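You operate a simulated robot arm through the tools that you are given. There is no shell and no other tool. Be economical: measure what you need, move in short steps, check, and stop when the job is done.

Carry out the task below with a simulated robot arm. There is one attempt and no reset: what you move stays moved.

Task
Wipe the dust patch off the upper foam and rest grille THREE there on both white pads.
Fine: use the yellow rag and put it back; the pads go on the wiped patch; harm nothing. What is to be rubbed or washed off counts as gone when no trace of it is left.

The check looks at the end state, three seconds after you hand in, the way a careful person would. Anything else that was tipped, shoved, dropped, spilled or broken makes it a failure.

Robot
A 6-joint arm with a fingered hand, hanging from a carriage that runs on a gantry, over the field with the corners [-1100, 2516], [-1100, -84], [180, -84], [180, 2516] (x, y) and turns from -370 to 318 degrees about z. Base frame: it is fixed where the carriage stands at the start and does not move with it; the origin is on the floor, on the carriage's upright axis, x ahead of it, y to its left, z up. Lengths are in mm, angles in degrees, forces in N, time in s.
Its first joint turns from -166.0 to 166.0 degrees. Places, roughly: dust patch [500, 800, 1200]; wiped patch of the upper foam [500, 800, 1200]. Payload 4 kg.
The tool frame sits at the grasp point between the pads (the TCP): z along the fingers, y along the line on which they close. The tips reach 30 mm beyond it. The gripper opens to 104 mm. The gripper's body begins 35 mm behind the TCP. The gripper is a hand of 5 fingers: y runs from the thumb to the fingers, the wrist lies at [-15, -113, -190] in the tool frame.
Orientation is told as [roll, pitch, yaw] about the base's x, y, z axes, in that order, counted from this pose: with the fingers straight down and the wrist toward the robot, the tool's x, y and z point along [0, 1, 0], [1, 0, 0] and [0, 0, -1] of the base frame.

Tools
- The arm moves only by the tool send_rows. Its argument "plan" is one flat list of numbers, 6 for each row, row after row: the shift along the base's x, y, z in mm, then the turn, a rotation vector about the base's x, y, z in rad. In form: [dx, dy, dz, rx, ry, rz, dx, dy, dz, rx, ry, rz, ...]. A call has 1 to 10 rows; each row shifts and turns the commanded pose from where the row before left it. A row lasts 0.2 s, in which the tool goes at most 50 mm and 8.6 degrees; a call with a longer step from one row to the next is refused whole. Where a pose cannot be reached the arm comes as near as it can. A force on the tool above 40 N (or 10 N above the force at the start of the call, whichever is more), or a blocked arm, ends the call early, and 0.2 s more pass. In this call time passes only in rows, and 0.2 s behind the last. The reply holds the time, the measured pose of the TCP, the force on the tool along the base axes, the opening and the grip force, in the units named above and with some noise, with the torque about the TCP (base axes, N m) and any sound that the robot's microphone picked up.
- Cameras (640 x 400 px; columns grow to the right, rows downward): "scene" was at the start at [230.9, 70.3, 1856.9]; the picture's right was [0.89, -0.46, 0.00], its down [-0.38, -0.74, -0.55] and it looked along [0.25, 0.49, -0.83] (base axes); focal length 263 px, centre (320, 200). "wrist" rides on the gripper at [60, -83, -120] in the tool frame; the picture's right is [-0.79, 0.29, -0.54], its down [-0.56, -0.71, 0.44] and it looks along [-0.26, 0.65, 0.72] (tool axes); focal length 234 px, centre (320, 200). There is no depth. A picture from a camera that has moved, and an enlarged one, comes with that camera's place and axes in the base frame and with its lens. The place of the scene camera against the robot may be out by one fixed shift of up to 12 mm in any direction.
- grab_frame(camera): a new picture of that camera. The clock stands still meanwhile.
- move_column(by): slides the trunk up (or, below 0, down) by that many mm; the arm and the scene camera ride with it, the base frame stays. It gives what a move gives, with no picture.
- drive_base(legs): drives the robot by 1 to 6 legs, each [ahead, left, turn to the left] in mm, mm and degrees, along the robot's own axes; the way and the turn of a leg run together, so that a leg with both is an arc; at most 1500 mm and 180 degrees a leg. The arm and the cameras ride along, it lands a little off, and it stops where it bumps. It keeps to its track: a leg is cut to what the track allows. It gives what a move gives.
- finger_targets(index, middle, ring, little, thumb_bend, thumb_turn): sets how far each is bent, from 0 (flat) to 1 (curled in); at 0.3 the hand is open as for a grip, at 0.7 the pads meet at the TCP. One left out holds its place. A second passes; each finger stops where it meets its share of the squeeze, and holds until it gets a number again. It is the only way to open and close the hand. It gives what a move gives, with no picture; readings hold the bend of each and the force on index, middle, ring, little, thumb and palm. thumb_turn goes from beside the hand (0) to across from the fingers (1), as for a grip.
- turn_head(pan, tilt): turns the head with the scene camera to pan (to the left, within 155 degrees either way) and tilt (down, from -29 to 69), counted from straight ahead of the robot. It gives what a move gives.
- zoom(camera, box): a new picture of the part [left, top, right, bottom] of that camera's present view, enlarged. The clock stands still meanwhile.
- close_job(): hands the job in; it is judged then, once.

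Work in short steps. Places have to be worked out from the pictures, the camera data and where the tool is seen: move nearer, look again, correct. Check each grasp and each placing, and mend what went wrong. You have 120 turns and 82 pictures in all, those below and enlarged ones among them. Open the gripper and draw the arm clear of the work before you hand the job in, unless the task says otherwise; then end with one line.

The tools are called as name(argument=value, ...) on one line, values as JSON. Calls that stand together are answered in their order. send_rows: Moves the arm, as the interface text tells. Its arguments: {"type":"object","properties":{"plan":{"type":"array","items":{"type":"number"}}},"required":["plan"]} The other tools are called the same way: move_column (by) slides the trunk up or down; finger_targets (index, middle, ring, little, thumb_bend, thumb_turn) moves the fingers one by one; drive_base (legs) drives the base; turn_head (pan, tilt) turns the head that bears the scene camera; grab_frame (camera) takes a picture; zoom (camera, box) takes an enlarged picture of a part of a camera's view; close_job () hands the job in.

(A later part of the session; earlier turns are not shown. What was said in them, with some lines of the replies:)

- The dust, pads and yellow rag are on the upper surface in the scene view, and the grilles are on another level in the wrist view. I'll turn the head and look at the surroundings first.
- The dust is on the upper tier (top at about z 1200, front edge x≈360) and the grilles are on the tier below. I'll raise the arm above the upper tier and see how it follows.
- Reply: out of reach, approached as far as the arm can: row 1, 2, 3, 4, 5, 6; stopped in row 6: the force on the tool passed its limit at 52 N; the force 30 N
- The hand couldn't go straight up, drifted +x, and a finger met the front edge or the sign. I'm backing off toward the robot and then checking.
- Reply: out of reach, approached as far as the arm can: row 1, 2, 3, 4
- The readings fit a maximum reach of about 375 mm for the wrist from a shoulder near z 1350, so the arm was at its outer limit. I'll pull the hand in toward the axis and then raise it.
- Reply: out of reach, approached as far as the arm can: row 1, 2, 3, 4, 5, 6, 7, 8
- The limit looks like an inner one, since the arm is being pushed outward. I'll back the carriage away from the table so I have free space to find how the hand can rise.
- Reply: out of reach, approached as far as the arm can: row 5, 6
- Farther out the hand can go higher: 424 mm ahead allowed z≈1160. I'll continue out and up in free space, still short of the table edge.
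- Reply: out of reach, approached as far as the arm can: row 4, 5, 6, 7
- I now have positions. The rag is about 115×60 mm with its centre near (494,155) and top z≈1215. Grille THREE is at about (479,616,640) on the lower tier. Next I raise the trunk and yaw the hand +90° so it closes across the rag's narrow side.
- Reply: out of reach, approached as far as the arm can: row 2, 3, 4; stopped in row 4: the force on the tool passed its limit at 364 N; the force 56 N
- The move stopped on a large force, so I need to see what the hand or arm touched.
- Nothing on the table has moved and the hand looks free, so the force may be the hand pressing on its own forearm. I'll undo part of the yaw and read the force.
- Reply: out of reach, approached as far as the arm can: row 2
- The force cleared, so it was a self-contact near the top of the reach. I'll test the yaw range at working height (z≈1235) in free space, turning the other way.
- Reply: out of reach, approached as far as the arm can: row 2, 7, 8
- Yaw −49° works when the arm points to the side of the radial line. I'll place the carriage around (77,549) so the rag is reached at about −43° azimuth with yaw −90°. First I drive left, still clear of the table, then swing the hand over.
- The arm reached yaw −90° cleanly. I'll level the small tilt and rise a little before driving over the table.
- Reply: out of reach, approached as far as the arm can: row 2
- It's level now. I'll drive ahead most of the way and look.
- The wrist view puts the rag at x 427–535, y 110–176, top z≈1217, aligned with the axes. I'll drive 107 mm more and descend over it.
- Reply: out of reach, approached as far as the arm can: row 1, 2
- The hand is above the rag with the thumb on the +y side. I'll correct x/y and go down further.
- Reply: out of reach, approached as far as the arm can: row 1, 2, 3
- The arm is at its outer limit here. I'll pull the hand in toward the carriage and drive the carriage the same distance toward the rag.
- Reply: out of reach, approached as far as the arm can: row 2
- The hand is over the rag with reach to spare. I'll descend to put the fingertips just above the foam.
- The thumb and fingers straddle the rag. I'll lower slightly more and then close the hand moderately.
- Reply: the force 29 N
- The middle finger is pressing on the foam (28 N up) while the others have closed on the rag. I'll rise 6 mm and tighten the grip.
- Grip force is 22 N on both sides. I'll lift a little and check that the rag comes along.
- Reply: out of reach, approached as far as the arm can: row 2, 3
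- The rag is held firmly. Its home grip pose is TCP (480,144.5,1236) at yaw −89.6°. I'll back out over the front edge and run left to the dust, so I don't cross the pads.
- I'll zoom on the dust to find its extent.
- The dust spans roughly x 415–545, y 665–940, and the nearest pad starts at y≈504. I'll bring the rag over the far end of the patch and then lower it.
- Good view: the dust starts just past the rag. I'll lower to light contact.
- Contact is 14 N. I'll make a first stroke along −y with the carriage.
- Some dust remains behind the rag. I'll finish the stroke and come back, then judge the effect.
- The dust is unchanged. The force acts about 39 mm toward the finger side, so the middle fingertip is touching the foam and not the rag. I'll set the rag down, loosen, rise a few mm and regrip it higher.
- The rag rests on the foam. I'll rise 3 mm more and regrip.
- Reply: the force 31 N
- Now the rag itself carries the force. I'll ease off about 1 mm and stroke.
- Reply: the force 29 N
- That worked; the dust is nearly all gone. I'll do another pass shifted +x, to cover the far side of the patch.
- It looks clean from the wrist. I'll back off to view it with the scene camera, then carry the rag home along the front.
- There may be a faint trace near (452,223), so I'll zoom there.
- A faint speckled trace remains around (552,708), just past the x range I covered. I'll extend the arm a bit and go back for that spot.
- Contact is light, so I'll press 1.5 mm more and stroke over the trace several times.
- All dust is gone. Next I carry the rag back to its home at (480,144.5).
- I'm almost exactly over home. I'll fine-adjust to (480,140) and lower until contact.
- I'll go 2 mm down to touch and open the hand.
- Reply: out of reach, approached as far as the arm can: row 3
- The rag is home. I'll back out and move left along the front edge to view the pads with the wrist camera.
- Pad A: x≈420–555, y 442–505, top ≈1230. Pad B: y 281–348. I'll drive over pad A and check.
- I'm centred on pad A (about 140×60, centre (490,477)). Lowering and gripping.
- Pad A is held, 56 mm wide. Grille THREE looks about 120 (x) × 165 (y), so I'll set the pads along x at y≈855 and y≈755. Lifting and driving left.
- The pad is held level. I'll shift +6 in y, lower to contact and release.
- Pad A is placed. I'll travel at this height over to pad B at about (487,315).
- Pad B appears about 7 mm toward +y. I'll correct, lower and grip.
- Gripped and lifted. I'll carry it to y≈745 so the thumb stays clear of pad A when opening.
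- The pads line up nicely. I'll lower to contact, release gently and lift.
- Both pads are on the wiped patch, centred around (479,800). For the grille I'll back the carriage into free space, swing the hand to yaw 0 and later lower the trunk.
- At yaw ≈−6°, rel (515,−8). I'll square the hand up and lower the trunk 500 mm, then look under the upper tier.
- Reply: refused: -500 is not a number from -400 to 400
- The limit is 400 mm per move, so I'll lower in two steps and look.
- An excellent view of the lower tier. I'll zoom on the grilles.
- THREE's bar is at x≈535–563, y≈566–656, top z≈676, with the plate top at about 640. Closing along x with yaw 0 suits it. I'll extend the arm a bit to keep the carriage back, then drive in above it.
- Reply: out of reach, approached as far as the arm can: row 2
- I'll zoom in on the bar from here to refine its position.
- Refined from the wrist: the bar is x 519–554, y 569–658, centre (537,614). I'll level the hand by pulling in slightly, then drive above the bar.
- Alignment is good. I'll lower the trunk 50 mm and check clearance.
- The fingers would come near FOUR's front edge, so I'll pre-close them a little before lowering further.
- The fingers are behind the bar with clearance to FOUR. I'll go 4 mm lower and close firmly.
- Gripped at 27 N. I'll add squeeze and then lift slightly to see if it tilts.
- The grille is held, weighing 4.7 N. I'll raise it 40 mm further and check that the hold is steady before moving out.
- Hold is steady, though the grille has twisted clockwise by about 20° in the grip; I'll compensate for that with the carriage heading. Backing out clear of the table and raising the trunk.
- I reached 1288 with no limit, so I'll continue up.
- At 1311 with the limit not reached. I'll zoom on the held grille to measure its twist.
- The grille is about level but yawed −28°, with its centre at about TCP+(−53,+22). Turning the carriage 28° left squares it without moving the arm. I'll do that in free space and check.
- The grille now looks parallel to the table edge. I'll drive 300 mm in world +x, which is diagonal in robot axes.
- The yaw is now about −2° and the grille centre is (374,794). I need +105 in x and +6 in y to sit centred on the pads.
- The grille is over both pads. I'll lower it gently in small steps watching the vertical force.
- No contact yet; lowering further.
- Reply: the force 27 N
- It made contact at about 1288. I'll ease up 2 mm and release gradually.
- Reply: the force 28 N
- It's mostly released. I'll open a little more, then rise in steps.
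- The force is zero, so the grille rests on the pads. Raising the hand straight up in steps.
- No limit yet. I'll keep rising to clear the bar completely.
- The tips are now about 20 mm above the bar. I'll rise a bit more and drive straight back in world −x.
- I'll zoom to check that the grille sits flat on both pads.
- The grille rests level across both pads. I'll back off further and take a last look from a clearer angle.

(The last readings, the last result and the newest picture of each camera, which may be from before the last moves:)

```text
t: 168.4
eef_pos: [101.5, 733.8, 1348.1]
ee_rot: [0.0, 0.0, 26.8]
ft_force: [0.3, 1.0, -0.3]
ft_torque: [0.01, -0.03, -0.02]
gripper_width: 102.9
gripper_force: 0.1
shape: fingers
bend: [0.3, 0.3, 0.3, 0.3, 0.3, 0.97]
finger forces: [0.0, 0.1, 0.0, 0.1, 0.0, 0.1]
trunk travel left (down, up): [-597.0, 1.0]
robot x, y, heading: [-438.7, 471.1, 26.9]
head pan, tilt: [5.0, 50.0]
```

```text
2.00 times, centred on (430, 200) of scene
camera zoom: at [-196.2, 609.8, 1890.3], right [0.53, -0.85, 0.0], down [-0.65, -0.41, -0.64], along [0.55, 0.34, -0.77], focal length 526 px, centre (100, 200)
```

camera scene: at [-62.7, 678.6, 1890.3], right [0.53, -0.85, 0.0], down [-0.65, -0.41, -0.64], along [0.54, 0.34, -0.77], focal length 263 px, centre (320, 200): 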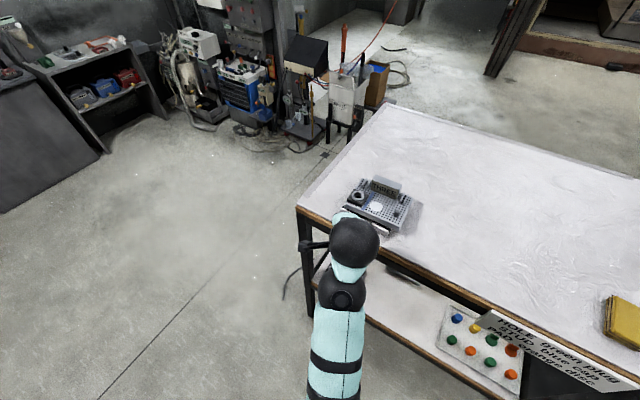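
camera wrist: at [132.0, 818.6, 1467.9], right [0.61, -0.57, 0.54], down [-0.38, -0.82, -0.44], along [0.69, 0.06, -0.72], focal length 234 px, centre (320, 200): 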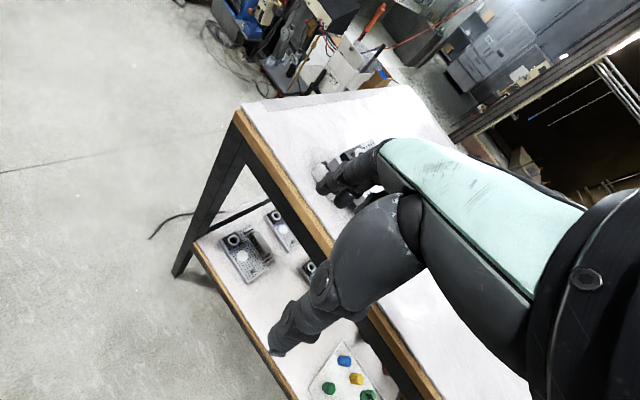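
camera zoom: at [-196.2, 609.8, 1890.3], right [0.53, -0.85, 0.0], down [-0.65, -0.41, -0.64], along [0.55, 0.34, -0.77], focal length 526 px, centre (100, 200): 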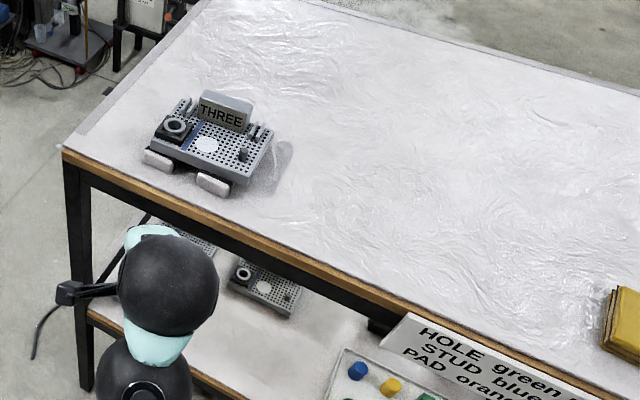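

The patch is clean, the rag is home, the grille rests on both pads, and the arm is clear with the hand open. Handing in.

close_job()

```text
The job is handed in.
```

The job is handed in: the dust is wiped off the upper foam with no trace visible, the yellow rag is back in its place, and grille THREE rests level on both white pads on the wiped patch.
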